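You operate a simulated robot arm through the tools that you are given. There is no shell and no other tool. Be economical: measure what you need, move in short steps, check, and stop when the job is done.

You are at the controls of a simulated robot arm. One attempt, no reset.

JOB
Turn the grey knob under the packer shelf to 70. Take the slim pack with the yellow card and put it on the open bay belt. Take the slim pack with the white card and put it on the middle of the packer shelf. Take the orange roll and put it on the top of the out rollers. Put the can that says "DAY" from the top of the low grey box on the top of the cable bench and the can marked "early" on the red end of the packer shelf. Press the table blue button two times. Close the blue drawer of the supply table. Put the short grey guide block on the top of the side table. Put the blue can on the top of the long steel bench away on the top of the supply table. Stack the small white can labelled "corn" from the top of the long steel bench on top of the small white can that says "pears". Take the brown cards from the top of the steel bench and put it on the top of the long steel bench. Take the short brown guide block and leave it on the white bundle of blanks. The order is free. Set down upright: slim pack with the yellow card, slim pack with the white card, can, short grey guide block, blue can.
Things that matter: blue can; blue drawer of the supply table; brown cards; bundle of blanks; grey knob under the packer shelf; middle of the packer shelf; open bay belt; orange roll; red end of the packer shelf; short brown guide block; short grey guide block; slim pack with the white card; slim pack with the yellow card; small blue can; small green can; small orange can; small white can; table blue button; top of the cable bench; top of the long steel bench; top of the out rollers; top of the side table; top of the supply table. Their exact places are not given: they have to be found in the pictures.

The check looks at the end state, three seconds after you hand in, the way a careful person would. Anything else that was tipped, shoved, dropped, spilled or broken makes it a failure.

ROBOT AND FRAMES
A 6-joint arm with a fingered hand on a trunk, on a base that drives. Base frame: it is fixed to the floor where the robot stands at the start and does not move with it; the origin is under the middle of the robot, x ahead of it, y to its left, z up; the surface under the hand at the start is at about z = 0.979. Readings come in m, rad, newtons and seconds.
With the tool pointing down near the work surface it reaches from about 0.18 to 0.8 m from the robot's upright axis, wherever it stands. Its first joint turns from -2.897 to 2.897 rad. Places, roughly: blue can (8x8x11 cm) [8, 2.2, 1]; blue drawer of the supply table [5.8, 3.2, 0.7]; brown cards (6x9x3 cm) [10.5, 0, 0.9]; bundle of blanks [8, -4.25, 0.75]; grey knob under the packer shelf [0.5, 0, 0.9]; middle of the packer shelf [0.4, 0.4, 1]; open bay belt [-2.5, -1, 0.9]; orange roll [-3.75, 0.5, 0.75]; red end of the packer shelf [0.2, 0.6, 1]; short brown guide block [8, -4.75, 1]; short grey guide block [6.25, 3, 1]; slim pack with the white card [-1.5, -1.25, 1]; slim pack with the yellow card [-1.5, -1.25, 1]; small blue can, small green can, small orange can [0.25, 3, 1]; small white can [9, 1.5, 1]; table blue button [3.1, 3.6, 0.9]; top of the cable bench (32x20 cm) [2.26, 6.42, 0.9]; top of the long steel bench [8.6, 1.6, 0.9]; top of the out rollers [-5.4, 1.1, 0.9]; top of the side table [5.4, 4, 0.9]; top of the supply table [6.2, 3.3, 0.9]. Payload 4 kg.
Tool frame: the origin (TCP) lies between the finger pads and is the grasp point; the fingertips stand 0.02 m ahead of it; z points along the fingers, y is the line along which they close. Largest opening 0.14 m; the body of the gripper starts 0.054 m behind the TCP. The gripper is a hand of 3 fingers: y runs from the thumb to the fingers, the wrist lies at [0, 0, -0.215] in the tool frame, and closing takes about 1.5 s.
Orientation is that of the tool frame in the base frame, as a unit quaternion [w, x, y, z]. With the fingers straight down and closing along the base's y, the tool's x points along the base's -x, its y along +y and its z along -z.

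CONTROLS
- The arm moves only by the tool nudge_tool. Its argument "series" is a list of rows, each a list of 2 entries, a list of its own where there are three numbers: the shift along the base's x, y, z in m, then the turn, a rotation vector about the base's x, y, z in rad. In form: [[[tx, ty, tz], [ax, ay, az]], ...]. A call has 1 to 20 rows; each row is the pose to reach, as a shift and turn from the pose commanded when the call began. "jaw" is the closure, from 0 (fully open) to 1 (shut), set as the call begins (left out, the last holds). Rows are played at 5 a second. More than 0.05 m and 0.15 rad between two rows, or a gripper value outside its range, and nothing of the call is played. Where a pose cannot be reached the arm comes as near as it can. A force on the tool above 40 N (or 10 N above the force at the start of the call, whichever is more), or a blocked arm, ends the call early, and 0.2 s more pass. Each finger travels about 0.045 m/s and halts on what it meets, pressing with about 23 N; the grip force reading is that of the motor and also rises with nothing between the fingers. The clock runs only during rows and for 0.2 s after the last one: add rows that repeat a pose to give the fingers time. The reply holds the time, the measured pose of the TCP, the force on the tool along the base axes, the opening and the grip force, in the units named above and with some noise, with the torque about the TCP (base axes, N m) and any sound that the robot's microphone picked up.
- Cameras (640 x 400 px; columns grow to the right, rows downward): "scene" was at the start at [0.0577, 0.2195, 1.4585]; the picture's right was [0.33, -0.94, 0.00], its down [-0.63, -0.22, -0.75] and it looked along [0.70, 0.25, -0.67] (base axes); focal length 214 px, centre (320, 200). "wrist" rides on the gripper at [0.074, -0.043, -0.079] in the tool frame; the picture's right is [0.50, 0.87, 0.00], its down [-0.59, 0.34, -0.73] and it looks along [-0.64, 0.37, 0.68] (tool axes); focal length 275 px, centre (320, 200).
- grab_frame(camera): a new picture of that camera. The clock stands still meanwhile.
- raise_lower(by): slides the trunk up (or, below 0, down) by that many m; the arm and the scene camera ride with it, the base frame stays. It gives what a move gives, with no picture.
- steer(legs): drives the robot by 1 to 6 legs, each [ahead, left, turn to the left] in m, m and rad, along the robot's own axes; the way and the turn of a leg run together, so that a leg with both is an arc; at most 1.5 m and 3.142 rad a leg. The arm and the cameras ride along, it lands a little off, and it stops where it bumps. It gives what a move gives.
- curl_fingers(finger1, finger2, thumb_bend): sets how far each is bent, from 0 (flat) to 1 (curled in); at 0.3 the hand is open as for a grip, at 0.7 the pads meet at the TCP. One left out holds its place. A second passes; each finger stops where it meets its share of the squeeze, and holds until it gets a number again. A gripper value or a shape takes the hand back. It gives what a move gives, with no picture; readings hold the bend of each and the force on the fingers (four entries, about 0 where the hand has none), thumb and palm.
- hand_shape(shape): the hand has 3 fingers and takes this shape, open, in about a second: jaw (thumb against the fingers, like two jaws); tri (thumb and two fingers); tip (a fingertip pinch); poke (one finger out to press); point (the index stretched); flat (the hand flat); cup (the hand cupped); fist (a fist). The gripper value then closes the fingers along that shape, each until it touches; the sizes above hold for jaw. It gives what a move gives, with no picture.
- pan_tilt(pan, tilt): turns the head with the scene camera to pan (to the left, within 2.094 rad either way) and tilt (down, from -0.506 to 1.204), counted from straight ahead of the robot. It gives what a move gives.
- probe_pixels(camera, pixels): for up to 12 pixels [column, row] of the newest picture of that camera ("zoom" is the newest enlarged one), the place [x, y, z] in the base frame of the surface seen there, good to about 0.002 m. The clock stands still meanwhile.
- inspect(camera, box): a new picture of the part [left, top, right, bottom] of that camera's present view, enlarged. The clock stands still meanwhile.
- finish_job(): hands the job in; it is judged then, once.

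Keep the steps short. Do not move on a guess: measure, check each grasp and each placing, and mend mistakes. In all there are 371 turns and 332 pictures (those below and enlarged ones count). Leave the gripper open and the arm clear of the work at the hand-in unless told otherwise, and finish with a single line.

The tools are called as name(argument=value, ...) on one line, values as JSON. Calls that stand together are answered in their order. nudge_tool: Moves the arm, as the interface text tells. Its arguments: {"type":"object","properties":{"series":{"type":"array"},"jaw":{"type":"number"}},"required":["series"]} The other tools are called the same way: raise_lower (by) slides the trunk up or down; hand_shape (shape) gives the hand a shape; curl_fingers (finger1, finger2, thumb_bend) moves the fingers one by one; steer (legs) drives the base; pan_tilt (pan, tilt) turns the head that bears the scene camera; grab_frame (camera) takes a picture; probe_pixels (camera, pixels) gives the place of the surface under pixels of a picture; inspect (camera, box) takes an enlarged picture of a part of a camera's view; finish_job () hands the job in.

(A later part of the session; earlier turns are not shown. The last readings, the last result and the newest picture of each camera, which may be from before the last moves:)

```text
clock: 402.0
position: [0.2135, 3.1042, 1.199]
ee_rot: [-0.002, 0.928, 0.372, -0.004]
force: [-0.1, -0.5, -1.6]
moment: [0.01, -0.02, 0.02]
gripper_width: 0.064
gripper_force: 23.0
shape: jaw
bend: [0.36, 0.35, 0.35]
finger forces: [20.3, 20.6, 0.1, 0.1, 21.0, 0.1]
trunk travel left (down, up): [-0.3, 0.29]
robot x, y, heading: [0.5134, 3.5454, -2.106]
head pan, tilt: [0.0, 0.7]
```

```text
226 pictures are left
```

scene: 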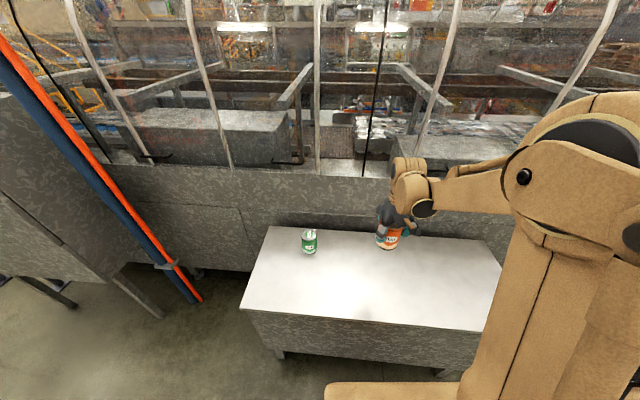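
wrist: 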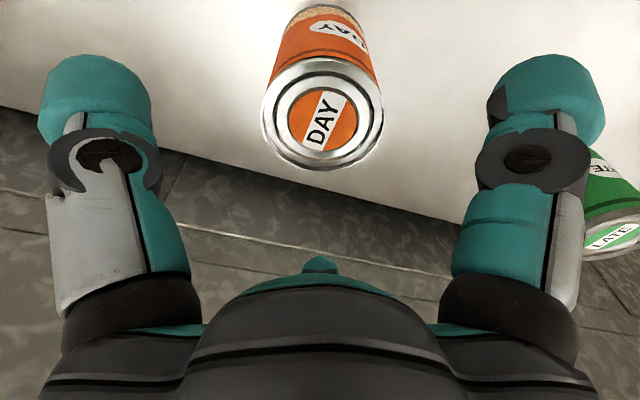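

DAY is held. Turn away (rightwards, the free side) and look for the cable bench.

steer(legs=[[-0.3, 0, 0], [0, 0, -1.6], [0, 0, -1.55]])

pan_tilt(pan=0.1, tilt=0.4)

grab_frame(camera="scene")

pan_tilt(pan=-0.9, tilt=0.4)

grab_frame(camera="scene")

```text
clock: 411.7
position: [0.9833, 4.2408, 1.199]
ee_rot: [0.004, -0.364, 0.931, -0.001]
force: [-0.3, 0.0, -1.5]
moment: [0.0, -0.01, 0.0]
gripper_width: 0.0639
gripper_force: 22.7
shape: jaw
bend: [0.36, 0.35, 0.35]
finger forces: [19.8, 20.5, 0.1, 0.0, 20.6, 0.0]
trunk travel left (down, up): [-0.3, 0.29]
robot x, y, heading: [0.6736, 3.8059, 1.016]
head pan, tilt: [0.0, 0.7]
```

```text
clock: 412.5
position: [0.9832, 4.2408, 1.1989]
ee_rot: [0.005, -0.363, 0.932, -0.001]
force: [0.3, 0.3, -0.9]
moment: [0.02, 0.0, 0.01]
gripper_width: 0.0634
gripper_force: 23.1
shape: jaw
bend: [0.36, 0.35, 0.35]
finger forces: [19.8, 20.5, 0.1, 0.0, 20.8, 0.0]
trunk travel left (down, up): [-0.3, 0.29]
robot x, y, heading: [0.6733, 3.8103, 1.018]
head pan, tilt: [0.099, 0.4]
```

```text
225 pictures are left
```

scene: 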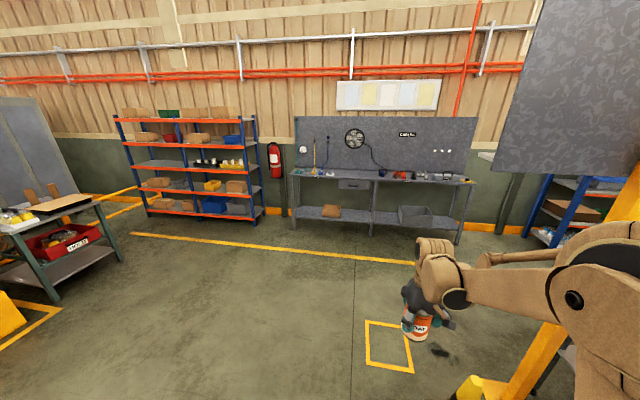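

```text
clock: 413.8
position: [0.9832, 4.2399, 1.1999]
ee_rot: [0.004, -0.363, 0.932, -0.001]
force: [-0.1, 0.0, -1.0]
moment: [0.01, -0.05, 0.06]
gripper_width: 0.0639
gripper_force: 22.8
shape: jaw
bend: [0.36, 0.35, 0.35]
finger forces: [19.7, 20.5, 0.0, 0.1, 20.6, 0.1]
trunk travel left (down, up): [-0.3, 0.29]
robot x, y, heading: [0.6722, 3.8078, 1.016]
head pan, tilt: [-0.901, 0.4]
```

```text
224 pictures are left
```

scene: 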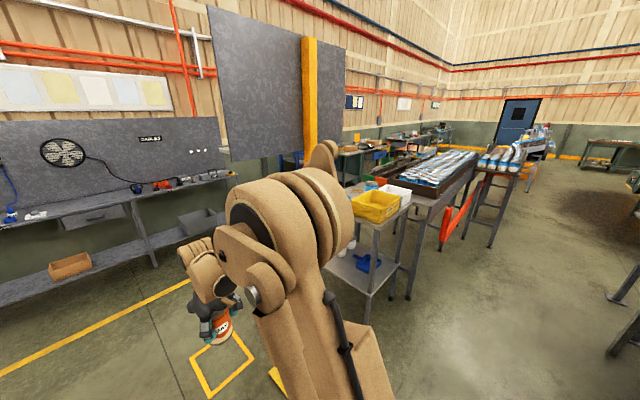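

pan_tilt(pan=0.1, tilt=0.4)

inspect(camera="scene", box=[280, 100, 500, 260])

probe_pixels(camera="zoom", pixels=[[60, 215], [200, 230], [300, 230], [400, 235], [500, 240], [170, 218], [330, 215], [270, 225], [560, 230], [225, 215], [60, 225]])

```text
clock: 415.1
position: [0.9836, 4.2401, 1.199]
ee_rot: [0.004, -0.363, 0.932, -0.001]
force: [0.0, -0.3, -2.1]
moment: [0.02, -0.01, -0.03]
gripper_width: 0.0636
gripper_force: 22.9
shape: jaw
bend: [0.36, 0.35, 0.35]
finger forces: [19.8, 20.5, 0.0, 0.0, 20.6, 0.0]
trunk travel left (down, up): [-0.3, 0.29]
robot x, y, heading: [0.6743, 3.8076, 1.02]
head pan, tilt: [0.099, 0.4]
```

```text
2.50 times, centred on (390, 180) of scene
```

zoom: 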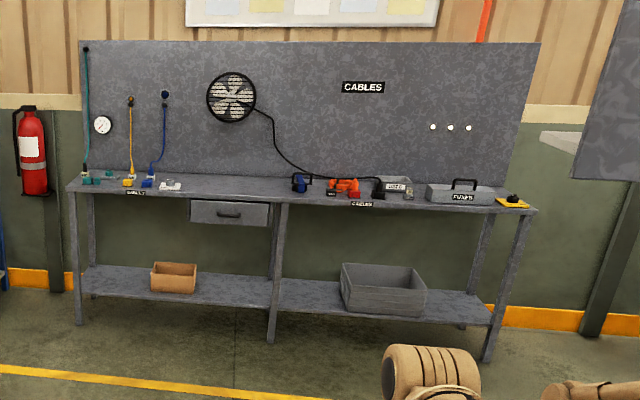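

```text
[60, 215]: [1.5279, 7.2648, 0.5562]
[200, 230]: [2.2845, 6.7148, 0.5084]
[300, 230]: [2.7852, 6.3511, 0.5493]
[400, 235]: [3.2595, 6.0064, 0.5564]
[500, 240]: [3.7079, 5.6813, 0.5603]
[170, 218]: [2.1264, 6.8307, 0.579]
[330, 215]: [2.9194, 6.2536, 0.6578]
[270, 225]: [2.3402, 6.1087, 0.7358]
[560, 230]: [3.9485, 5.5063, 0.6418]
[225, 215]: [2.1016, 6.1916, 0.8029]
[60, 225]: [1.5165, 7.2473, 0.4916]
```

Free area on the cable bench is confirmed near (2.26, 6.42). Drive up to it.

steer(legs=[[0, 0, -0.076], [1.2, 0.15, 0], [1.16, 0.14, 0]])

pan_tilt(pan=0.15, tilt=0.7)

grab_frame(camera="scene")

```text
clock: 427.2
position: [2.2339, 6.2635, 1.1995]
ee_rot: [0.005, -0.314, 0.95, -0.001]
force: [0.1, -0.7, -2.3]
moment: [0.01, 0.02, 0.01]
gripper_width: 0.0637
gripper_force: 23.0
shape: jaw
bend: [0.36, 0.35, 0.35]
finger forces: [19.8, 20.6, 0.1, 0.0, 20.7, 0.0]
trunk travel left (down, up): [-0.3, 0.29]
robot x, y, heading: [1.8792, 5.8605, 0.909]
head pan, tilt: [0.099, 0.4]
```

```text
clock: 428.0
position: [2.2323, 6.2628, 1.1993]
ee_rot: [0.004, -0.314, 0.949, -0.001]
force: [0.0, 0.3, -1.7]
moment: [0.0, 0.01, -0.01]
gripper_width: 0.0635
gripper_force: 22.9
shape: jaw
bend: [0.36, 0.35, 0.35]
finger forces: [19.8, 20.6, 0.2, 0.0, 20.7, 0.0]
trunk travel left (down, up): [-0.3, 0.29]
robot x, y, heading: [1.8811, 5.8617, 0.912]
head pan, tilt: [0.15, 0.7]
```

```text
222 pictures are left
```

scene: 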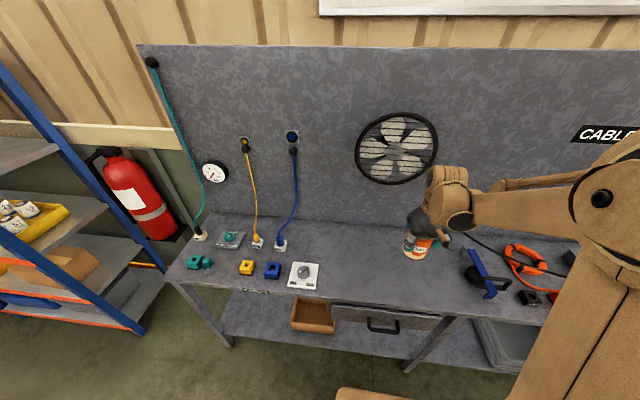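

probe_pixels(camera="scene", pixels=[[380, 280], [345, 255], [430, 285], [380, 240], [340, 230], [320, 290], [380, 305], [460, 280], [430, 265], [390, 262]])

```text
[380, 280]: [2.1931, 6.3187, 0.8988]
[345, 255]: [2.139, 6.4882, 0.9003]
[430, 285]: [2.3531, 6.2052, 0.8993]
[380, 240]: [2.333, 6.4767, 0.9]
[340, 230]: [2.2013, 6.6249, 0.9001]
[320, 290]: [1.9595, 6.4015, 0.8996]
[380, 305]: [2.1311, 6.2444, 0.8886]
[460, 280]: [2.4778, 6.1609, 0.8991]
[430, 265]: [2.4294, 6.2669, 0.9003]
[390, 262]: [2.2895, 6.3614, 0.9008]
```

Bench surface z 0.900. Move the can to (2.26, 6.42) and lower.

nudge_tool(series=[[[0.007, 0.039, 0], [0, 0, 0]], [[0.014, 0.078, 0], [0, 0, 0]], [[0.021, 0.117, 0], [0, 0, 0]], [[0.028, 0.157, 0], [0, 0, 0]], [[0.028, 0.157, -0.05], [0, 0, 0]], [[0.028, 0.157, -0.1], [0, 0, 0]], [[0.028, 0.157, -0.15], [0, 0, 0]], [[0.028, 0.157, -0.2], [0, 0, 0]], [[0.028, 0.157, -0.222], [0, 0, 0]], [[0.028, 0.157, -0.222], [0, 0, 0]]])

inspect(camera="scene", box=[280, 180, 500, 330])

nudge_tool(series=[[[0, 0, -0.004], [0, 0, 0]], [[0, 0, -0.008], [0, 0, 0]], [[0, 0, -0.008], [0, 0, 0]]])

```text
clock: 430.2
position: [2.2605, 6.4181, 0.9775]
ee_rot: [0.004, -0.313, 0.95, -0.002]
force: [0.6, 0.1, -1.2]
moment: [0.03, 0.02, 0.03]
gripper_width: 0.0634
gripper_force: 23.0
shape: jaw
bend: [0.36, 0.35, 0.35]
finger forces: [19.7, 20.5, 0.1, 0.0, 20.5, 0.0]
trunk travel left (down, up): [-0.3, 0.29]
robot x, y, heading: [1.8777, 5.8631, 0.91]
head pan, tilt: [0.15, 0.7]
```

```text
2.67 times, centred on (390, 255) of scene
```

zoom: 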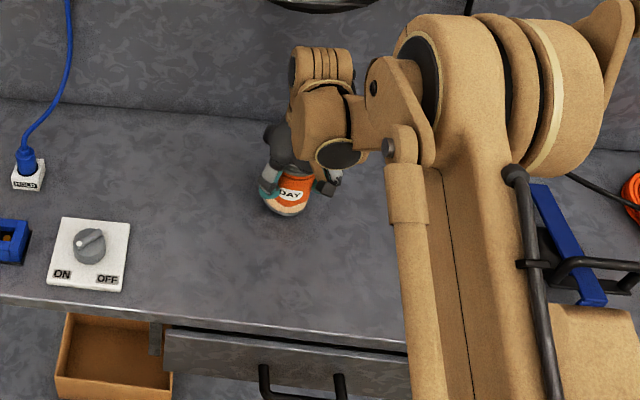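

```text
clock: 431.0
position: [2.2603, 6.4184, 0.9691]
ee_rot: [0.003, -0.314, 0.949, -0.002]
force: [0.0, 0.1, -0.6]
moment: [-0.02, -0.02, 0.01]
gripper_width: 0.0635
gripper_force: 23.4
shape: jaw
bend: [0.36, 0.35, 0.35]
finger forces: [19.8, 20.5, 0.0, 0.0, 20.6, 0.0]
trunk travel left (down, up): [-0.3, 0.29]
robot x, y, heading: [1.8796, 5.8667, 0.913]
head pan, tilt: [0.15, 0.7]
```

nudge_tool(series=[[[0, 0, -0.001], [0, 0, 0]], [[0, 0, -0.0015], [0, 0, 0]], [[0, 0, -0.0015], [0, 0, 0]]])

nudge_tool(series=[[[0, 0, 0], [0, 0, 0]], [[0, 0, 0], [0, 0, 0]], [[0, 0, 0], [0, 0, 0]], [[0, 0, 0], [0, 0, 0]], [[0, 0, 0], [0, 0, 0]], [[0, 0, 0], [0, 0, 0]], [[0, 0, 0], [0, 0, 0]]], jaw=0)

nudge_tool(series=[[[0, 0, 0.03], [0, 0, 0]], [[0, 0, 0.07], [0, 0, 0]], [[0, 0, 0.11], [0, 0, 0]], [[0, 0, 0.16], [0, 0, 0]], [[0, 0, 0.2], [0, 0, 0]], [[-0.025, -0.035, 0.22], [0, 0, 0]], [[-0.05, -0.07, 0.22], [0, 0, 0]], [[-0.075, -0.105, 0.22], [0, 0, 0]], [[-0.1, -0.14, 0.22], [0, 0, 0]]])

inspect(camera="scene", box=[280, 180, 500, 330])

```text
clock: 431.8
position: [2.2595, 6.4189, 0.9675]
ee_rot: [0.005, -0.314, 0.949, -0.001]
force: [0.6, 2.6, 16.9]
moment: [-0.06, -0.1, -0.02]
gripper_width: 0.0639
gripper_force: 22.6
shape: jaw
bend: [0.36, 0.35, 0.35]
finger forces: [22.7, 23.3, 0.0, 0.0, 25.0, 0.0]
trunk travel left (down, up): [-0.3, 0.29]
robot x, y, heading: [1.8797, 5.8634, 0.902]
head pan, tilt: [0.15, 0.7]
```

```text
clock: 433.4
position: [2.261, 6.4202, 0.9661]
ee_rot: [0.005, -0.314, 0.949, 0.0]
force: [0.0, 0.2, -0.5]
moment: [0.05, -0.07, 0.0]
gripper_width: 0.1401
gripper_force: 0.0
shape: jaw
bend: [0.3, 0.3, 0.3]
finger forces: [0.0, 0.0, 0.0, 0.0, 0.1, 0.0]
trunk travel left (down, up): [-0.3, 0.29]
robot x, y, heading: [1.879, 5.8662, 0.91]
head pan, tilt: [0.15, 0.7]
```

```text
clock: 435.4
position: [2.1604, 6.28, 1.1902]
ee_rot: [0.005, -0.313, 0.95, -0.001]
force: [-0.1, -0.5, -0.4]
moment: [-0.01, -0.03, 0.0]
gripper_width: 0.1398
gripper_force: 0.1
shape: jaw
bend: [0.3, 0.3, 0.3]
finger forces: [0.0, 0.0, 0.0, 0.0, 0.0, 0.1]
trunk travel left (down, up): [-0.3, 0.29]
robot x, y, heading: [1.8791, 5.8646, 0.91]
head pan, tilt: [0.15, 0.7]
```

```text
2.67 times, centred on (390, 255) of scene
```

zoom: 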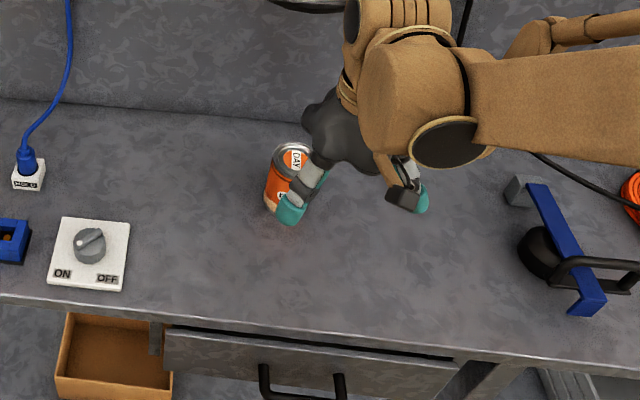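

DAY stands on the cable bench. Back up and look toward the blue button near (3.1, 3.6).

steer(legs=[[-0.8, 0, 0], [0, 0, -1.6]])

pan_tilt(pan=0.25, tilt=0.5)

grab_frame(camera="scene")

```text
clock: 443.7
position: [1.7868, 4.9155, 1.1898]
ee_rot: [0.001, 0.47, 0.883, -0.004]
force: [0.2, 0.5, 0.8]
moment: [0.04, 0.0, -0.01]
gripper_width: 0.1401
gripper_force: 0.0
shape: jaw
bend: [0.3, 0.3, 0.3]
finger forces: [0.0, 0.1, 0.1, 0.0, 0.0, 0.1]
trunk travel left (down, up): [-0.3, 0.29]
robot x, y, heading: [1.3857, 5.2184, -0.707]
head pan, tilt: [0.15, 0.7]
```

```text
clock: 444.5
position: [1.7889, 4.9151, 1.1905]
ee_rot: [0.002, 0.47, 0.883, -0.004]
force: [-0.7, 0.8, 0.7]
moment: [0.04, -0.02, -0.03]
gripper_width: 0.1401
gripper_force: 0.1
shape: jaw
bend: [0.3, 0.3, 0.3]
finger forces: [0.1, 0.0, 0.1, 0.0, 0.0, 0.0]
trunk travel left (down, up): [-0.3, 0.29]
robot x, y, heading: [1.3836, 5.2153, -0.707]
head pan, tilt: [0.25, 0.499]
```

```text
219 pictures are left
```

scene: 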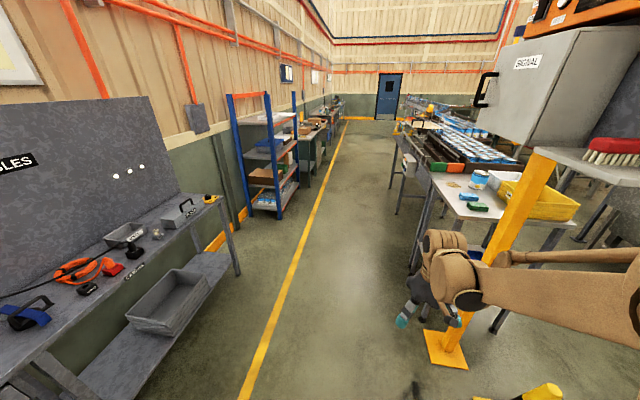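

inspect(camera="scene", box=[380, 90, 640, 260])

probe_pixels(camera="scene", pixels=[[465, 192], [480, 205], [480, 178], [540, 195], [410, 165], [440, 150], [500, 220], [450, 340], [530, 160], [400, 210], [440, 200]])

```text
2.35 times, centred on (510, 175) of scene
```

zoom: 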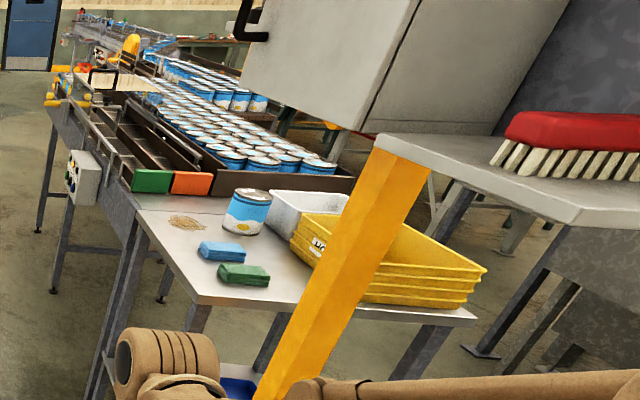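

```text
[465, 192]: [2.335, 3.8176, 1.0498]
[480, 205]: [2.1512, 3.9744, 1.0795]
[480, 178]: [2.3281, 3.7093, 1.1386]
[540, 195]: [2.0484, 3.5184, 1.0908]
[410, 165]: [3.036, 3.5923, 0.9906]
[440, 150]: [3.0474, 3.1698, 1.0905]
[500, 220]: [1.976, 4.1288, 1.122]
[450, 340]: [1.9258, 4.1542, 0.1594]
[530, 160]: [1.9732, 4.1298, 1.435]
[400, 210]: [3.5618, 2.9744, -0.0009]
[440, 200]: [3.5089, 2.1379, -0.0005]
```

The button box hangs at the conveyor's side near (3.04, 3.59, 0.99). Drive in front of it.

steer(legs=[[1.13, 0.36, 0], [1.13, 0.36, 0], [0, 0, -1.49]])

pan_tilt(pan=0.1, tilt=0.6)

grab_frame(camera="scene")

```text
clock: 459.8
position: [3.2873, 3.883, 1.19]
ee_rot: [-0.001, 0.947, 0.322, -0.004]
force: [0.1, 0.6, 0.1]
moment: [0.0, 0.0, 0.01]
gripper_width: 0.14
gripper_force: 0.0
shape: jaw
bend: [0.3, 0.3, 0.3]
finger forces: [0.1, 0.0, 0.0, 0.1, 0.1, 0.1]
trunk travel left (down, up): [-0.3, 0.29]
robot x, y, heading: [3.5619, 4.3067, -2.211]
head pan, tilt: [0.25, 0.499]
```

```text
clock: 460.5
position: [3.2858, 3.8842, 1.1891]
ee_rot: [-0.001, 0.947, 0.322, -0.004]
force: [0.7, -0.6, 0.0]
moment: [0.0, 0.0, 0.0]
gripper_width: 0.14
gripper_force: 0.1
shape: jaw
bend: [0.3, 0.3, 0.3]
finger forces: [0.0, 0.0, 0.2, 0.0, 0.1, 0.0]
trunk travel left (down, up): [-0.3, 0.29]
robot x, y, heading: [3.5634, 4.307, -2.21]
head pan, tilt: [0.099, 0.6]
```

```text
217 pictures are left
```

scene: 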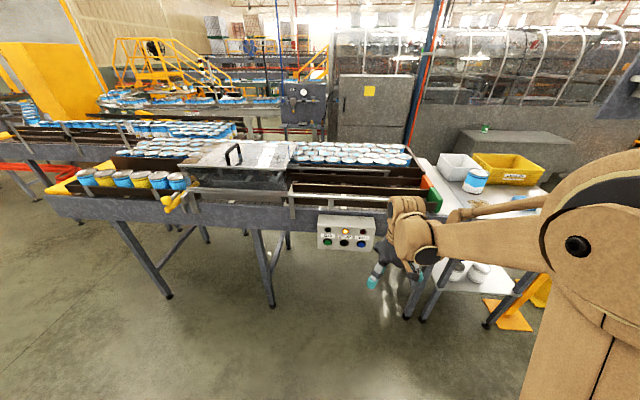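

inspect(camera="scene", box=[305, 205, 385, 260])

probe_pixels(camera="zoom", pixels=[[455, 310], [455, 295], [435, 310], [475, 310], [320, 330], [120, 350], [540, 350], [120, 120], [540, 150], [455, 360], [180, 295], [318, 310]])

```text
7.27 times, centred on (345, 232) of scene
```

zoom: 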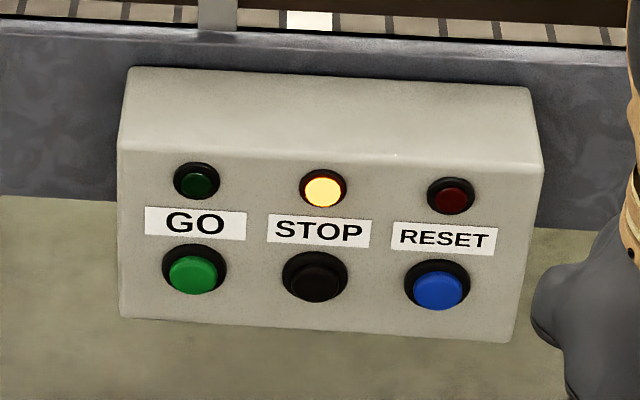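

```text
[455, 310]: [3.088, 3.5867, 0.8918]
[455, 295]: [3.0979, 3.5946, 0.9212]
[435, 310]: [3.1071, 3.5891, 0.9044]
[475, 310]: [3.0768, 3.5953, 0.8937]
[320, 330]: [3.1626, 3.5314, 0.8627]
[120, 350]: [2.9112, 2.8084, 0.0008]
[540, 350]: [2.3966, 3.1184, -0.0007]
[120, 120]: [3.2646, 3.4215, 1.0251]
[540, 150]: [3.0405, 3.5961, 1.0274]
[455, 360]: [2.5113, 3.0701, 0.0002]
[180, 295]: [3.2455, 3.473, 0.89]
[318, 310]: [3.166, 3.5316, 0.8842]
```

Blue button is RESET. Measure its cap and the face.

probe_pixels(camera="zoom", pixels=[[437, 287], [425, 285], [450, 285], [437, 275], [437, 298], [382, 280], [250, 300], [380, 180], [500, 180], [490, 325], [250, 170], [140, 310]])

```text
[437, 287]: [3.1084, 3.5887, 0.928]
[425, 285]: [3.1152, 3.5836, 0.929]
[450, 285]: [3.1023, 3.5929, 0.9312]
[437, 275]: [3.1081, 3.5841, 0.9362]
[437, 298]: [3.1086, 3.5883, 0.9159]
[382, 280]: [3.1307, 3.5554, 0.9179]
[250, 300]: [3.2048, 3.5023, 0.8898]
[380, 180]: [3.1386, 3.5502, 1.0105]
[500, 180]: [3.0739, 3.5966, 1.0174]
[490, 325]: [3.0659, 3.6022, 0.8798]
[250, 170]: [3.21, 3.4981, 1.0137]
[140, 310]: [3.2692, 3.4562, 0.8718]
```

Face is vertical at depth 4.7175; cap centre (3.108, 3.589, 0.926). I'll take the poke shape and see where the finger goes.

hand_shape(shape="poke")

grab_frame(camera="wrist")

inspect(camera="scene", box=[340, 180, 460, 300])

```text
clock: 461.4
position: [3.2865, 3.884, 1.1903]
ee_rot: [-0.001, 0.946, 0.323, -0.004]
force: [0.0, -0.3, 0.5]
moment: [0.02, -0.01, -0.01]
gripper_width: 0.0
gripper_force: 0.0
shape: poke
bend: [0.28, 0.28, 0.72]
finger forces: [0.1, 0.1, 0.1, 0.0, 0.0, 0.0]
trunk travel left (down, up): [-0.3, 0.29]
robot x, y, heading: [3.5633, 4.3059, -2.211]
head pan, tilt: [0.099, 0.6]
```

```text
215 pictures are left
```

wrist: 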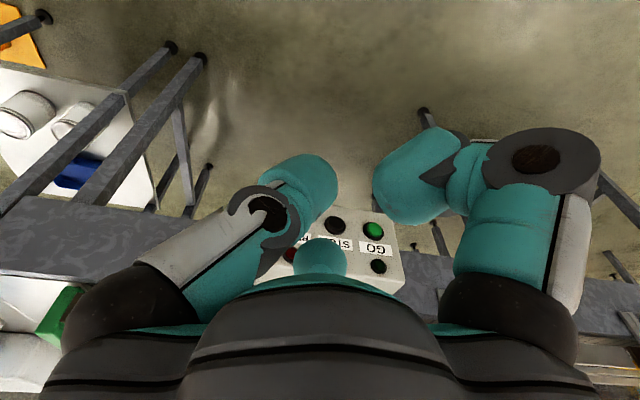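

```text
3.33 times, centred on (400, 240) of scene
```

zoom: 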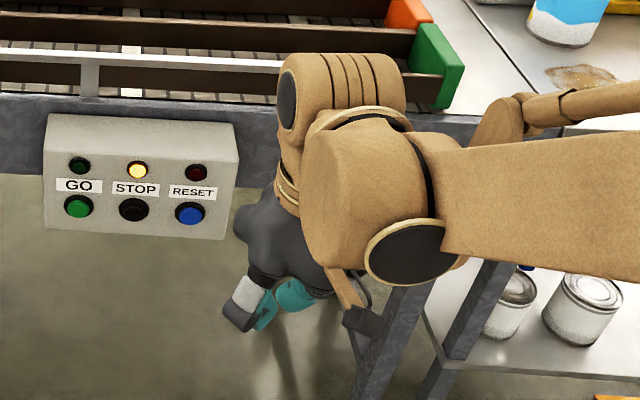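

hand_shape(shape="point")

grab_frame(camera="wrist")

curl_fingers(finger1=0.7, finger2=0.7, thumb_bend=0.7)

grab_frame(camera="wrist")

```text
clock: 462.3
position: [3.2857, 3.8833, 1.1904]
ee_rot: [-0.002, 0.947, 0.322, -0.004]
force: [0.6, 0.3, -0.5]
moment: [-0.02, -0.02, -0.02]
gripper_width: 0.0001
gripper_force: 0.1
shape: point
bend: [0.82, 1.0, 0.56]
finger forces: [0.0, 0.0, 0.0, 0.1, 0.1, 0.0]
trunk travel left (down, up): [-0.3, 0.29]
robot x, y, heading: [3.5593, 4.3093, -2.211]
head pan, tilt: [0.099, 0.6]
```

```text
213 pictures are left
```

wrist: 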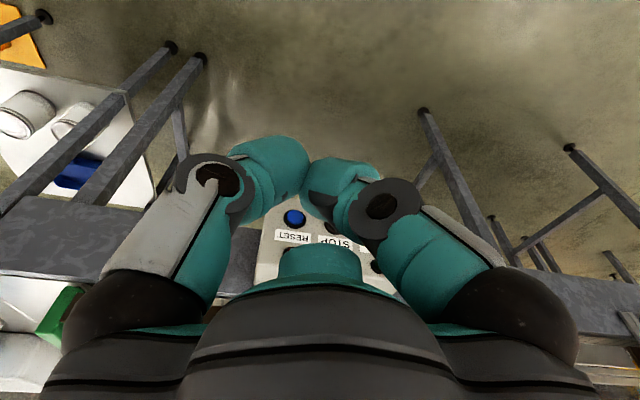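

```text
clock: 463.3
position: [3.2876, 3.883, 1.1895]
ee_rot: [-0.001, 0.947, 0.323, -0.005]
force: [-0.2, -0.1, 0.7]
moment: [-0.02, 0.01, 0.03]
gripper_width: 0.0069
gripper_force: 0.1
shape: fingers
bend: [0.68, 0.92, 0.69]
finger forces: [0.0, 0.0, 0.0, 0.1, 0.0, 0.1]
trunk travel left (down, up): [-0.3, 0.29]
robot x, y, heading: [3.562, 4.3065, -2.211]
head pan, tilt: [0.099, 0.6]
```

```text
212 pictures are left
```

wrist: 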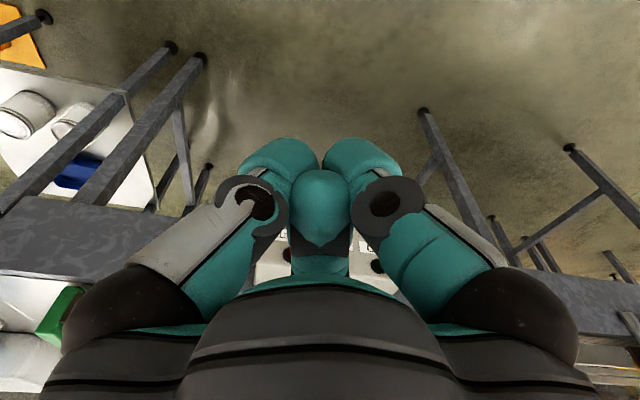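

Closed fingertips form a compact cluster; I'll press with that. Lower trunk, close fingers, yaw to the face normal while raising the hand.

raise_lower(by=-0.3)

hand_shape(shape="jaw")

nudge_tool(series=[[[0, 0, 0.04], [0, 0, 0.144]], [[0, 0, 0.08], [0, 0, 0.287]], [[0, 0, 0.12], [0, 0, 0.287]], [[0, 0, 0.16], [0, 0, 0.287]], [[0, 0, 0.2], [0, 0, 0.287]], [[0, 0, 0.24], [0, 0, 0.287]], [[0, 0, 0.24], [0, 0, 0.287]], [[0, 0, 0.24], [0, 0, 0.287]], [[0, 0, 0.24], [0, 0, 0.287]]], jaw=1)

```text
clock: 466.3
position: [3.2858, 3.8845, 0.8905]
ee_rot: [-0.001, 0.947, 0.322, -0.004]
force: [0.2, -0.3, 0.3]
moment: [0.02, -0.02, 0.0]
gripper_width: 0.0072
gripper_force: 0.0
shape: fingers
bend: [0.68, 0.92, 0.69]
finger forces: [0.1, 0.0, 0.1, 0.0, 0.0, 0.1]
trunk travel left (down, up): [0.0, 0.59]
robot x, y, heading: [3.5608, 4.3018, -2.214]
head pan, tilt: [0.099, 0.6]
```

```text
clock: 467.2
position: [3.2872, 3.8838, 0.89]
ee_rot: [-0.001, 0.947, 0.322, -0.004]
force: [1.2, 0.3, 0.1]
moment: [-0.01, 0.03, 0.03]
gripper_width: 0.1404
gripper_force: 0.1
shape: jaw
bend: [0.3, 0.3, 0.3]
finger forces: [0.0, 0.1, 0.0, 0.0, 0.0, 0.0]
trunk travel left (down, up): [0.0, 0.59]
robot x, y, heading: [3.5615, 4.3076, -2.209]
head pan, tilt: [0.099, 0.6]
```

```text
clock: 469.2
position: [3.2843, 3.8833, 1.1327]
ee_rot: [0.0, 0.89, 0.456, -0.005]
force: [0.3, -0.1, -0.8]
moment: [0.02, -0.01, -0.02]
gripper_width: 0.0
gripper_force: 21.1
shape: jaw
bend: [0.72, 0.72, 0.7]
finger forces: [0.0, 0.0, 0.1, 0.0, 0.0, 0.0]
trunk travel left (down, up): [0.0, 0.59]
robot x, y, heading: [3.5596, 4.3064, -2.214]
head pan, tilt: [0.099, 0.6]
```

Pitch the hand horizontal toward the box.

nudge_tool(series=[[[-0.0085, -0.0165, 0.003], [-0.1155, 0.084, 0]], [[-0.017, -0.033, 0.005], [-0.231, 0.168, 0]], [[-0.0255, -0.0495, 0.007], [-0.3466, 0.2519, 0]], [[-0.034, -0.066, 0.01], [-0.4621, 0.3359, 0]], [[-0.0425, -0.0825, 0.01], [-0.5776, 0.4198, 0]], [[-0.051, -0.099, 0.01], [-0.6931, 0.5038, 0]], [[-0.0595, -0.1155, 0.01], [-0.8087, 0.5878, 0]], [[-0.068, -0.132, 0.01], [-0.9242, 0.6717, 0]], [[-0.0765, -0.1485, 0.01], [-1.0397, 0.7557, 0]], [[-0.085, -0.165, 0.01], [-1.1552, 0.8397, 0]], [[-0.0935, -0.1815, 0.01], [-1.2708, 0.9236, 0]], [[-0.0935, -0.1815, 0.01], [-1.2708, 0.9236, 0]]])

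grab_frame(camera="scene")

```text
clock: 471.8
position: [3.1927, 3.7022, 1.1409]
ee_rot: [-0.32, -0.628, -0.319, 0.633]
force: [0.3, 0.3, -0.2]
moment: [-0.01, 0.02, -0.02]
gripper_width: 0.0
gripper_force: 23.3
shape: jaw
bend: [0.72, 0.72, 0.7]
finger forces: [0.0, 0.0, 0.1, 0.0, 0.0, 0.0]
trunk travel left (down, up): [0.0, 0.59]
robot x, y, heading: [3.5622, 4.3062, -2.214]
head pan, tilt: [0.099, 0.6]
```

```text
211 pictures are left
```

scene: 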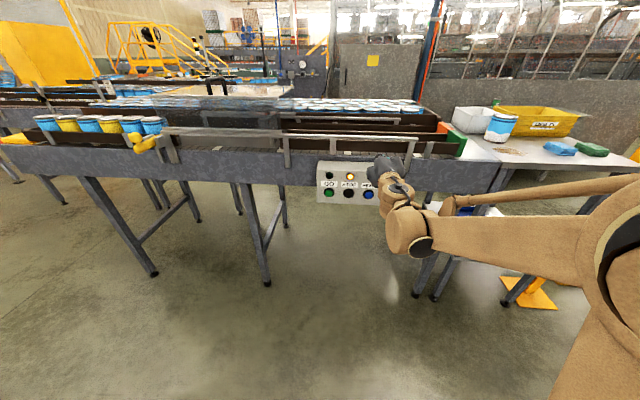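

Reached. Lower to button height (z 0.926), 14 cm in front.

nudge_tool(series=[[[0, 0, -0.043], [0, 0, 0]], [[0, 0, -0.086], [0, 0, 0]], [[0, 0, -0.129], [0, 0, 0]], [[0, 0, -0.172], [0, 0, 0]], [[0, 0, -0.215], [0, 0, 0]], [[0, 0, -0.215], [0, 0, 0]]])

grab_frame(camera="wrist")

inspect(camera="scene", box=[290, 140, 450, 280])

```text
clock: 473.2
position: [3.1916, 3.7022, 0.9252]
ee_rot: [-0.32, -0.628, -0.319, 0.634]
force: [0.5, 0.1, 0.0]
moment: [-0.02, 0.02, 0.01]
gripper_width: 0.0003
gripper_force: 22.5
shape: jaw
bend: [0.72, 0.72, 0.7]
finger forces: [0.0, 0.1, 0.0, 0.1, 0.0, 0.0]
trunk travel left (down, up): [0.0, 0.59]
robot x, y, heading: [3.5599, 4.3076, -2.213]
head pan, tilt: [0.099, 0.6]
```

```text
210 pictures are left
```

wrist: 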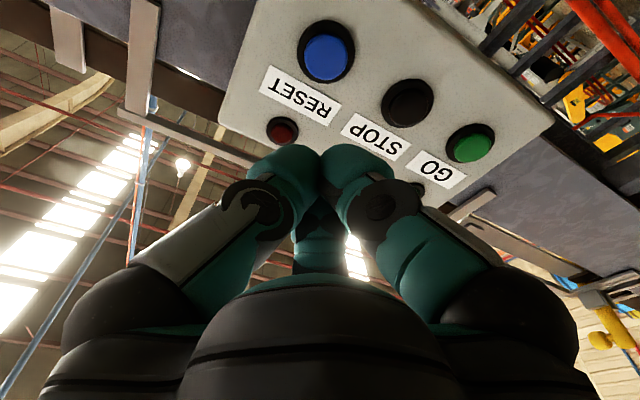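

```text
2.86 times, centred on (370, 210) of scene
```

zoom: 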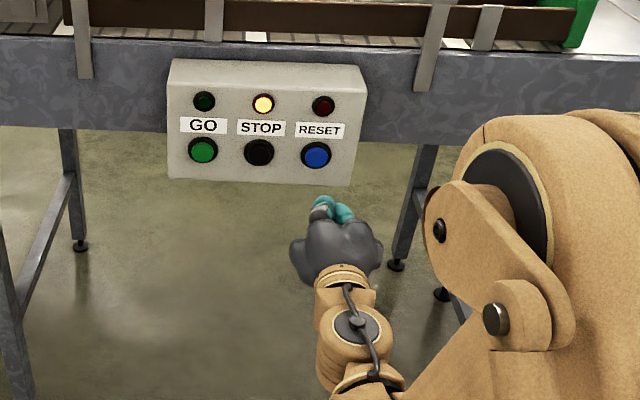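

probe_pixels(camera="wrist", pixels=[[295, 150], [345, 150], [320, 200], [320, 230], [326, 55], [305, 170], [335, 170]])

```text
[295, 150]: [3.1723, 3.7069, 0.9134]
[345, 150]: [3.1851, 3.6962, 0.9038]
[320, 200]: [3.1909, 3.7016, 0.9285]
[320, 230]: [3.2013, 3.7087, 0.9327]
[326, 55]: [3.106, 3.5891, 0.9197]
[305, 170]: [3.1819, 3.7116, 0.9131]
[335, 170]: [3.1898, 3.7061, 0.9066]
```

Aligned with the cap. Advance to just before contact, then press in small steps.

nudge_tool(series=[[[-0.022, -0.03, 0], [0, 0, 0]], [[-0.044, -0.06, 0], [0, 0, 0]], [[-0.0647, -0.089, 0], [0, 0, 0]], [[-0.0647, -0.089, 0], [0, 0, 0]]])

nudge_tool(series=[[[-0.0024, -0.0032, 0], [0, 0, 0]], [[-0.0047, -0.0065, 0], [0, 0, 0]], [[-0.007, -0.0097, 0], [0, 0, 0]], [[-0.0094, -0.013, 0], [0, 0, 0]], [[-0.0118, -0.0162, 0], [0, 0, 0]], [[-0.0141, -0.0194, 0], [0, 0, 0]], [[-0.0141, -0.0194, 0], [0, 0, 0]]])

inspect(camera="scene", box=[290, 140, 450, 280])

```text
clock: 474.2
position: [3.1241, 3.6127, 0.928]
ee_rot: [-0.32, -0.629, -0.319, 0.633]
force: [0.2, 0.8, -0.5]
moment: [0.02, 0.01, 0.02]
gripper_width: 0.0
gripper_force: 23.1
shape: jaw
bend: [0.72, 0.72, 0.7]
finger forces: [0.0, 0.1, 0.0, 0.1, 0.0, 0.0]
trunk travel left (down, up): [0.0, 0.59]
robot x, y, heading: [3.5556, 4.3062, -2.212]
head pan, tilt: [0.099, 0.6]
```

```text
clock: 475.6
position: [3.1183, 3.597, 0.9243]
ee_rot: [-0.32, -0.627, -0.318, 0.635]
force: [15.3, 25.2, -4.2]
moment: [0.19, -0.06, 0.04]
gripper_width: 0.0
gripper_force: 22.9
shape: jaw
bend: [0.72, 0.73, 0.7]
finger forces: [0.0, 0.0, 0.0, 0.0, 0.1, 0.0]
trunk travel left (down, up): [0.0, 0.59]
robot x, y, heading: [3.563, 4.3097, -2.209]
head pan, tilt: [0.099, 0.6]
heard: click
stopped in row 6: the force on the tool passed its limit at 45 N (the readings are from after the stop); the commanded pose is now the measured one
```

```text
2.86 times, centred on (370, 210) of scene
```

zoom: 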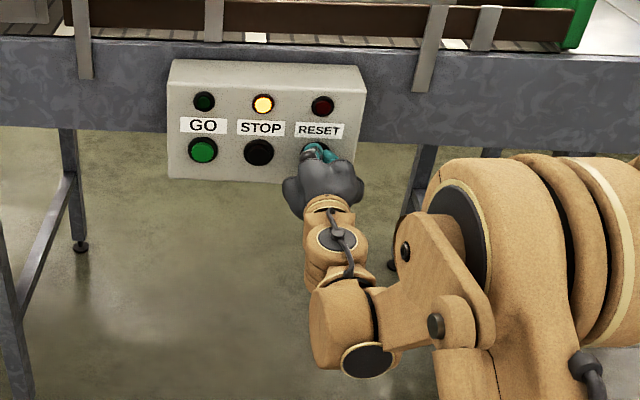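

Heard one click: first press done. Retract 5 cm fully.

nudge_tool(series=[[[0.012, 0.016, 0], [0, 0, 0]], [[0.0294, 0.0405, 0], [0, 0, 0]], [[0.0294, 0.0405, 0], [0, 0, 0]], [[0.0294, 0.0405, 0], [0, 0, 0]]])

inspect(camera="wrist", box=[160, 0, 480, 200])

```text
clock: 476.6
position: [3.1444, 3.6367, 0.9232]
ee_rot: [-0.32, -0.629, -0.319, 0.633]
force: [-0.5, 0.1, 0.1]
moment: [0.03, -0.01, -0.01]
gripper_width: 0.0002
gripper_force: 23.3
shape: jaw
bend: [0.72, 0.72, 0.7]
finger forces: [0.1, 0.0, 0.0, 0.0, 0.0, 0.0]
trunk travel left (down, up): [0.0, 0.59]
robot x, y, heading: [3.5638, 4.3139, -2.216]
head pan, tilt: [0.099, 0.6]
```

```text
2.00 times, centred on (320, 100) of wrist
```

zoom: 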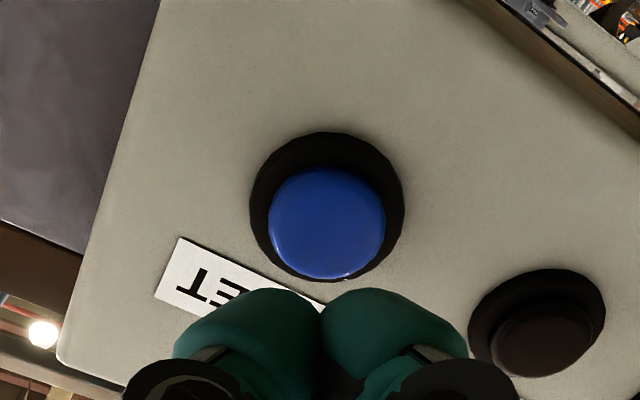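

Cap sprang back. Press a second time.

nudge_tool(series=[[[-0.0147, -0.0202, 0.001], [0, 0, 0]], [[-0.02, -0.0275, 0.001], [0, 0, 0]], [[-0.0235, -0.0324, 0.001], [0, 0, 0]], [[-0.0259, -0.0356, 0.001], [0, 0, 0]], [[-0.0282, -0.0388, 0.001], [0, 0, 0]], [[-0.0306, -0.0421, 0.001], [0, 0, 0]], [[-0.0329, -0.0453, 0.001], [0, 0, 0]]])

nudge_tool(series=[[[0.012, 0.016, 0], [0, 0, 0]], [[0.0294, 0.0405, 0], [0, 0, 0]], [[0.0529, 0.0728, 0], [0, 0, 0]], [[0.07, 0.097, 0], [0, 0, 0]]])

```text
clock: 478.0
position: [3.1175, 3.5983, 0.9258]
ee_rot: [-0.321, -0.628, -0.319, 0.634]
force: [15.5, 22.3, 3.6]
moment: [-0.04, -0.01, 0.05]
gripper_width: 0.0
gripper_force: 23.1
shape: jaw
bend: [0.72, 0.72, 0.7]
finger forces: [0.1, 0.0, 0.0, 0.1, 0.1, 0.0]
trunk travel left (down, up): [0.0, 0.59]
robot x, y, heading: [3.5605, 4.3074, -2.216]
head pan, tilt: [0.099, 0.6]
heard: click
stopped in row 7: the force on the tool passed its limit at 45 N (the readings are from after the stop); the commanded pose is now the measured one
```

```text
clock: 479.0
position: [3.1859, 3.6935, 0.926]
ee_rot: [-0.319, -0.629, -0.318, 0.634]
force: [0.4, -0.8, -0.2]
moment: [0.0, 0.0, -0.03]
gripper_width: 0.0001
gripper_force: 22.8
shape: jaw
bend: [0.72, 0.73, 0.7]
finger forces: [0.1, 0.0, 0.0, 0.1, 0.0, 0.0]
trunk travel left (down, up): [0.0, 0.59]
robot x, y, heading: [3.5644, 4.3099, -2.212]
head pan, tilt: [0.099, 0.6]
```

Second click heard. Now look toward the supply table (5.8, 3.2).

pan_tilt(pan=1.75, tilt=0.35)

grab_frame(camera="scene")

inspect(camera="scene", box=[200, 110, 460, 270])

```text
clock: 480.7
position: [3.1857, 3.6931, 0.9259]
ee_rot: [-0.32, -0.629, -0.319, 0.633]
force: [-1.3, 0.7, 0.5]
moment: [0.01, 0.0, 0.02]
gripper_width: 0.0
gripper_force: 23.0
shape: jaw
bend: [0.72, 0.73, 0.7]
finger forces: [0.0, 0.0, 0.0, 0.1, 0.1, 0.0]
trunk travel left (down, up): [0.0, 0.59]
robot x, y, heading: [3.5626, 4.3113, -2.207]
head pan, tilt: [1.751, 0.351]
```

```text
206 pictures are left
```

scene: 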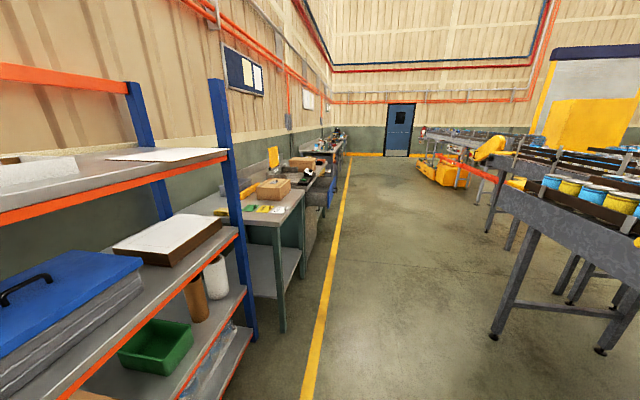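

```text
2.46 times, centred on (330, 190) of scene
```

zoom: 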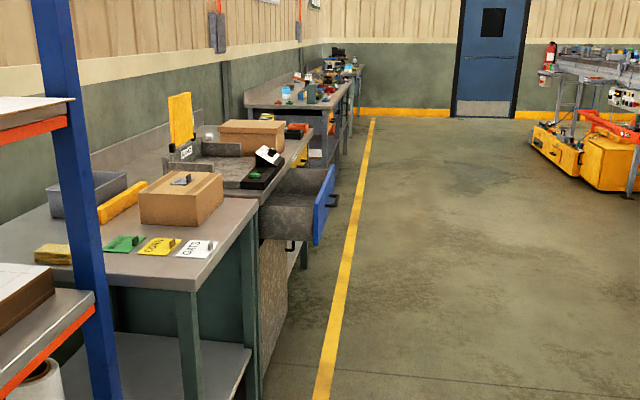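

The side table is nearest, then the supply table with its blue drawer open, then the long steel bench. Measure them.

probe_pixels(camera="zoom", pixels=[[322, 200], [325, 230], [315, 205], [330, 175], [300, 210], [260, 170], [230, 190], [150, 255], [200, 205], [195, 270], [270, 180], [180, 120]])

```text
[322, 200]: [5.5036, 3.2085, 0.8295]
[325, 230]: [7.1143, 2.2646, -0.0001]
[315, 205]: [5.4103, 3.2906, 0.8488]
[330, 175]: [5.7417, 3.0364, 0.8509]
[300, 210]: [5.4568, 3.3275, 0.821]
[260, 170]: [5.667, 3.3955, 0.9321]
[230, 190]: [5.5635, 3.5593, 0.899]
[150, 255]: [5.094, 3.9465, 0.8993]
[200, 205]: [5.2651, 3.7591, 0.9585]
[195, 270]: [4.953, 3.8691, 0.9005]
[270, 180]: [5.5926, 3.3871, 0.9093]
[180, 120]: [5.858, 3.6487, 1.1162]
```

probe_pixels(camera="scene", pixels=[[495, 335], [515, 245], [485, 225], [570, 290], [440, 175], [470, 165], [420, 200], [400, 260], [575, 190], [500, 200]])

```text
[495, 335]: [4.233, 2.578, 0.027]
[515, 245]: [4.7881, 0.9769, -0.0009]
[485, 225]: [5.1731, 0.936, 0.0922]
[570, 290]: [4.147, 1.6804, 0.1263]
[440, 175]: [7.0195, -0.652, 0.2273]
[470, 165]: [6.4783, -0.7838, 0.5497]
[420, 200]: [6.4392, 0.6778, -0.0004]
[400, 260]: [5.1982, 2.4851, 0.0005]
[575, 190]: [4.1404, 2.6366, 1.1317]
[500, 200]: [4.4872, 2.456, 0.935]
```

Conveyor ends at s≈2.2, so there is room. Turn along the aisle, drive to face the drawer (keeping the hand horizontal).

steer(legs=[[0, 0, 1.579], [1.1, -0.2, 0], [1.15, -0.43, 0], [0, 0, 1.571]])

pan_tilt(pan=0.0, tilt=0.6)

grab_frame(camera="scene")

```text
clock: 500.1
position: [5.4366, 3.1006, 0.9253]
ee_rot: [0.63, -0.326, 0.625, 0.327]
force: [0.0, -0.1, -0.4]
moment: [-0.01, -0.02, 0.0]
gripper_width: 0.0
gripper_force: 22.9
shape: jaw
bend: [0.72, 0.73, 0.7]
finger forces: [0.1, 0.1, 0.0, 0.1, 0.0, 0.0]
trunk travel left (down, up): [0.0, 0.59]
robot x, y, heading: [5.0747, 2.4742, 0.954]
head pan, tilt: [1.751, 0.351]
```

```text
clock: 501.9
position: [5.4359, 3.0994, 0.9243]
ee_rot: [0.63, -0.326, 0.625, 0.327]
force: [0.3, 0.5, 0.6]
moment: [0.03, 0.0, 0.03]
gripper_width: 0.0002
gripper_force: 23.4
shape: jaw
bend: [0.72, 0.73, 0.7]
finger forces: [0.0, 0.0, 0.0, 0.0, 0.0, 0.0]
trunk travel left (down, up): [0.0, 0.59]
robot x, y, heading: [5.0721, 2.4775, 0.957]
head pan, tilt: [0.0, 0.6]
```

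```text
204 pictures are left
```

scene: 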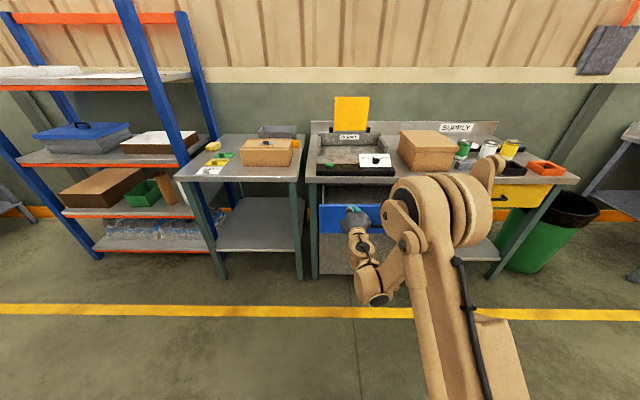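

inspect(camera="scene", box=[290, 80, 450, 290])

probe_pixels(camera="scene", pixels=[[325, 215], [375, 212], [325, 232], [340, 228], [325, 205], [370, 205], [335, 195], [312, 180], [340, 178], [365, 190], [330, 250], [345, 148]])

```text
1.90 times, centred on (370, 185) of scene
```

zoom: 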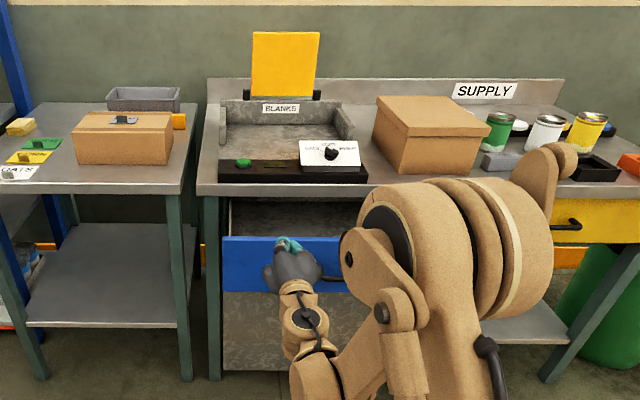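

```text
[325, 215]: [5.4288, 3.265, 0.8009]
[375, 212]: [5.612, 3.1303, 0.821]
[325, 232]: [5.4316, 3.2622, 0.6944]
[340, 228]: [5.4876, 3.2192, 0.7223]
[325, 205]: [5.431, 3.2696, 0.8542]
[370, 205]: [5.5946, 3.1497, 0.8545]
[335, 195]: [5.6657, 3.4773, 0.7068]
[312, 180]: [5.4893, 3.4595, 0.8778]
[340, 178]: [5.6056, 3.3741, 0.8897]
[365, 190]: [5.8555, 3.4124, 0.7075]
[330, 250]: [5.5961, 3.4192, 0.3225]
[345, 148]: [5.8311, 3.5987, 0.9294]
```

Drawer front is at d≈5.834, z 0.69–0.854. Lower the hand to z 0.77 and measure the closed yellow drawer for reference.

nudge_tool(series=[[[0, 0, -0.04], [0, 0, 0]], [[0, 0, -0.08], [0, 0, 0]], [[0, 0, -0.12], [0, 0, 0]], [[0, 0, -0.15], [0, 0, 0]], [[0, 0, -0.15], [0, 0, 0]]])

probe_pixels(camera="scene", pixels=[[500, 195], [540, 190], [520, 200], [400, 180], [320, 200]])

inspect(camera="scene", box=[290, 150, 430, 290])

```text
clock: 503.1
position: [5.4574, 3.1416, 0.7923]
ee_rot: [0.629, -0.326, 0.625, 0.328]
force: [0.7, -0.2, 0.2]
moment: [0.01, -0.01, 0.0]
gripper_width: 0.0
gripper_force: 23.2
shape: jaw
bend: [0.72, 0.73, 0.7]
finger forces: [0.1, 0.1, 0.1, 0.1, 0.0, 0.0]
out of reach, approached as far as the arm can: row 2, 3, 4, 5
trunk travel left (down, up): [0.0, 0.59]
robot x, y, heading: [5.075, 2.4763, 0.955]
head pan, tilt: [0.0, 0.6]
```

```text
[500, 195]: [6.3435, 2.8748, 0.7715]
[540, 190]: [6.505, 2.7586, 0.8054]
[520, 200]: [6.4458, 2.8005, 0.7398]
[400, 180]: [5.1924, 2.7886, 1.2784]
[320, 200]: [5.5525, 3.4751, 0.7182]
```

```text
2.86 times, centred on (360, 220) of scene
```

zoom: 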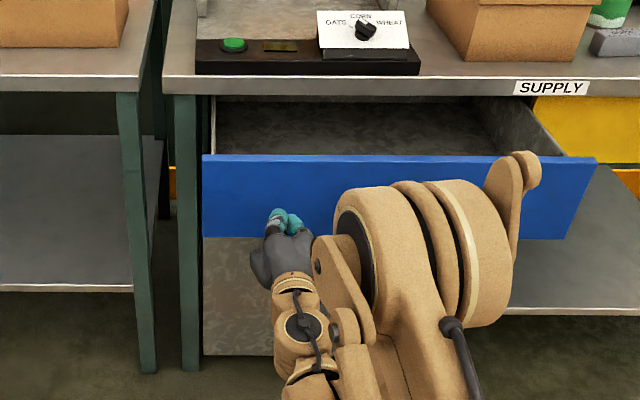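

The closed face should be at d≈6.056. Shift right 9 cm toward the drawer's centre and drive forward to push it.

steer(legs=[[0, -0.09, -0.012], [0.1, 0, 0]])

steer(legs=[[0.12, 0, 0]])

grab_frame(camera="scene")

```text
clock: 504.9
position: [5.5957, 3.1629, 0.7914]
ee_rot: [0.632, -0.322, 0.626, 0.323]
force: [0.0, 0.7, 0.8]
moment: [0.01, 0.0, 0.02]
gripper_width: 0.0001
gripper_force: 23.2
shape: jaw
bend: [0.72, 0.72, 0.7]
finger forces: [0.0, 0.1, 0.1, 0.0, 0.0, 0.1]
trunk travel left (down, up): [0.0, 0.59]
robot x, y, heading: [5.2037, 2.5076, 0.937]
head pan, tilt: [0.0, 0.6]
```

```text
clock: 506.2
position: [5.6677, 3.2621, 0.792]
ee_rot: [0.632, -0.321, 0.627, 0.323]
force: [-0.3, -0.6, 0.3]
moment: [0.02, 0.04, 0.01]
gripper_width: 0.0
gripper_force: 23.1
shape: jaw
bend: [0.72, 0.72, 0.7]
finger forces: [0.0, 0.0, 0.0, 0.0, 0.0, 0.1]
trunk travel left (down, up): [0.0, 0.59]
robot x, y, heading: [5.2785, 2.6035, 0.939]
head pan, tilt: [0.0, 0.6]
```

```text
201 pictures are left
```

scene: 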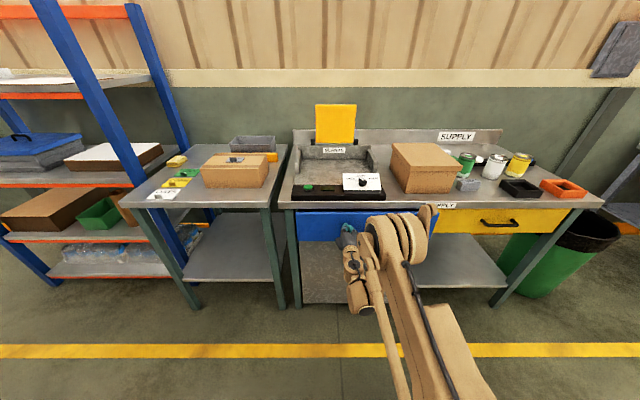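

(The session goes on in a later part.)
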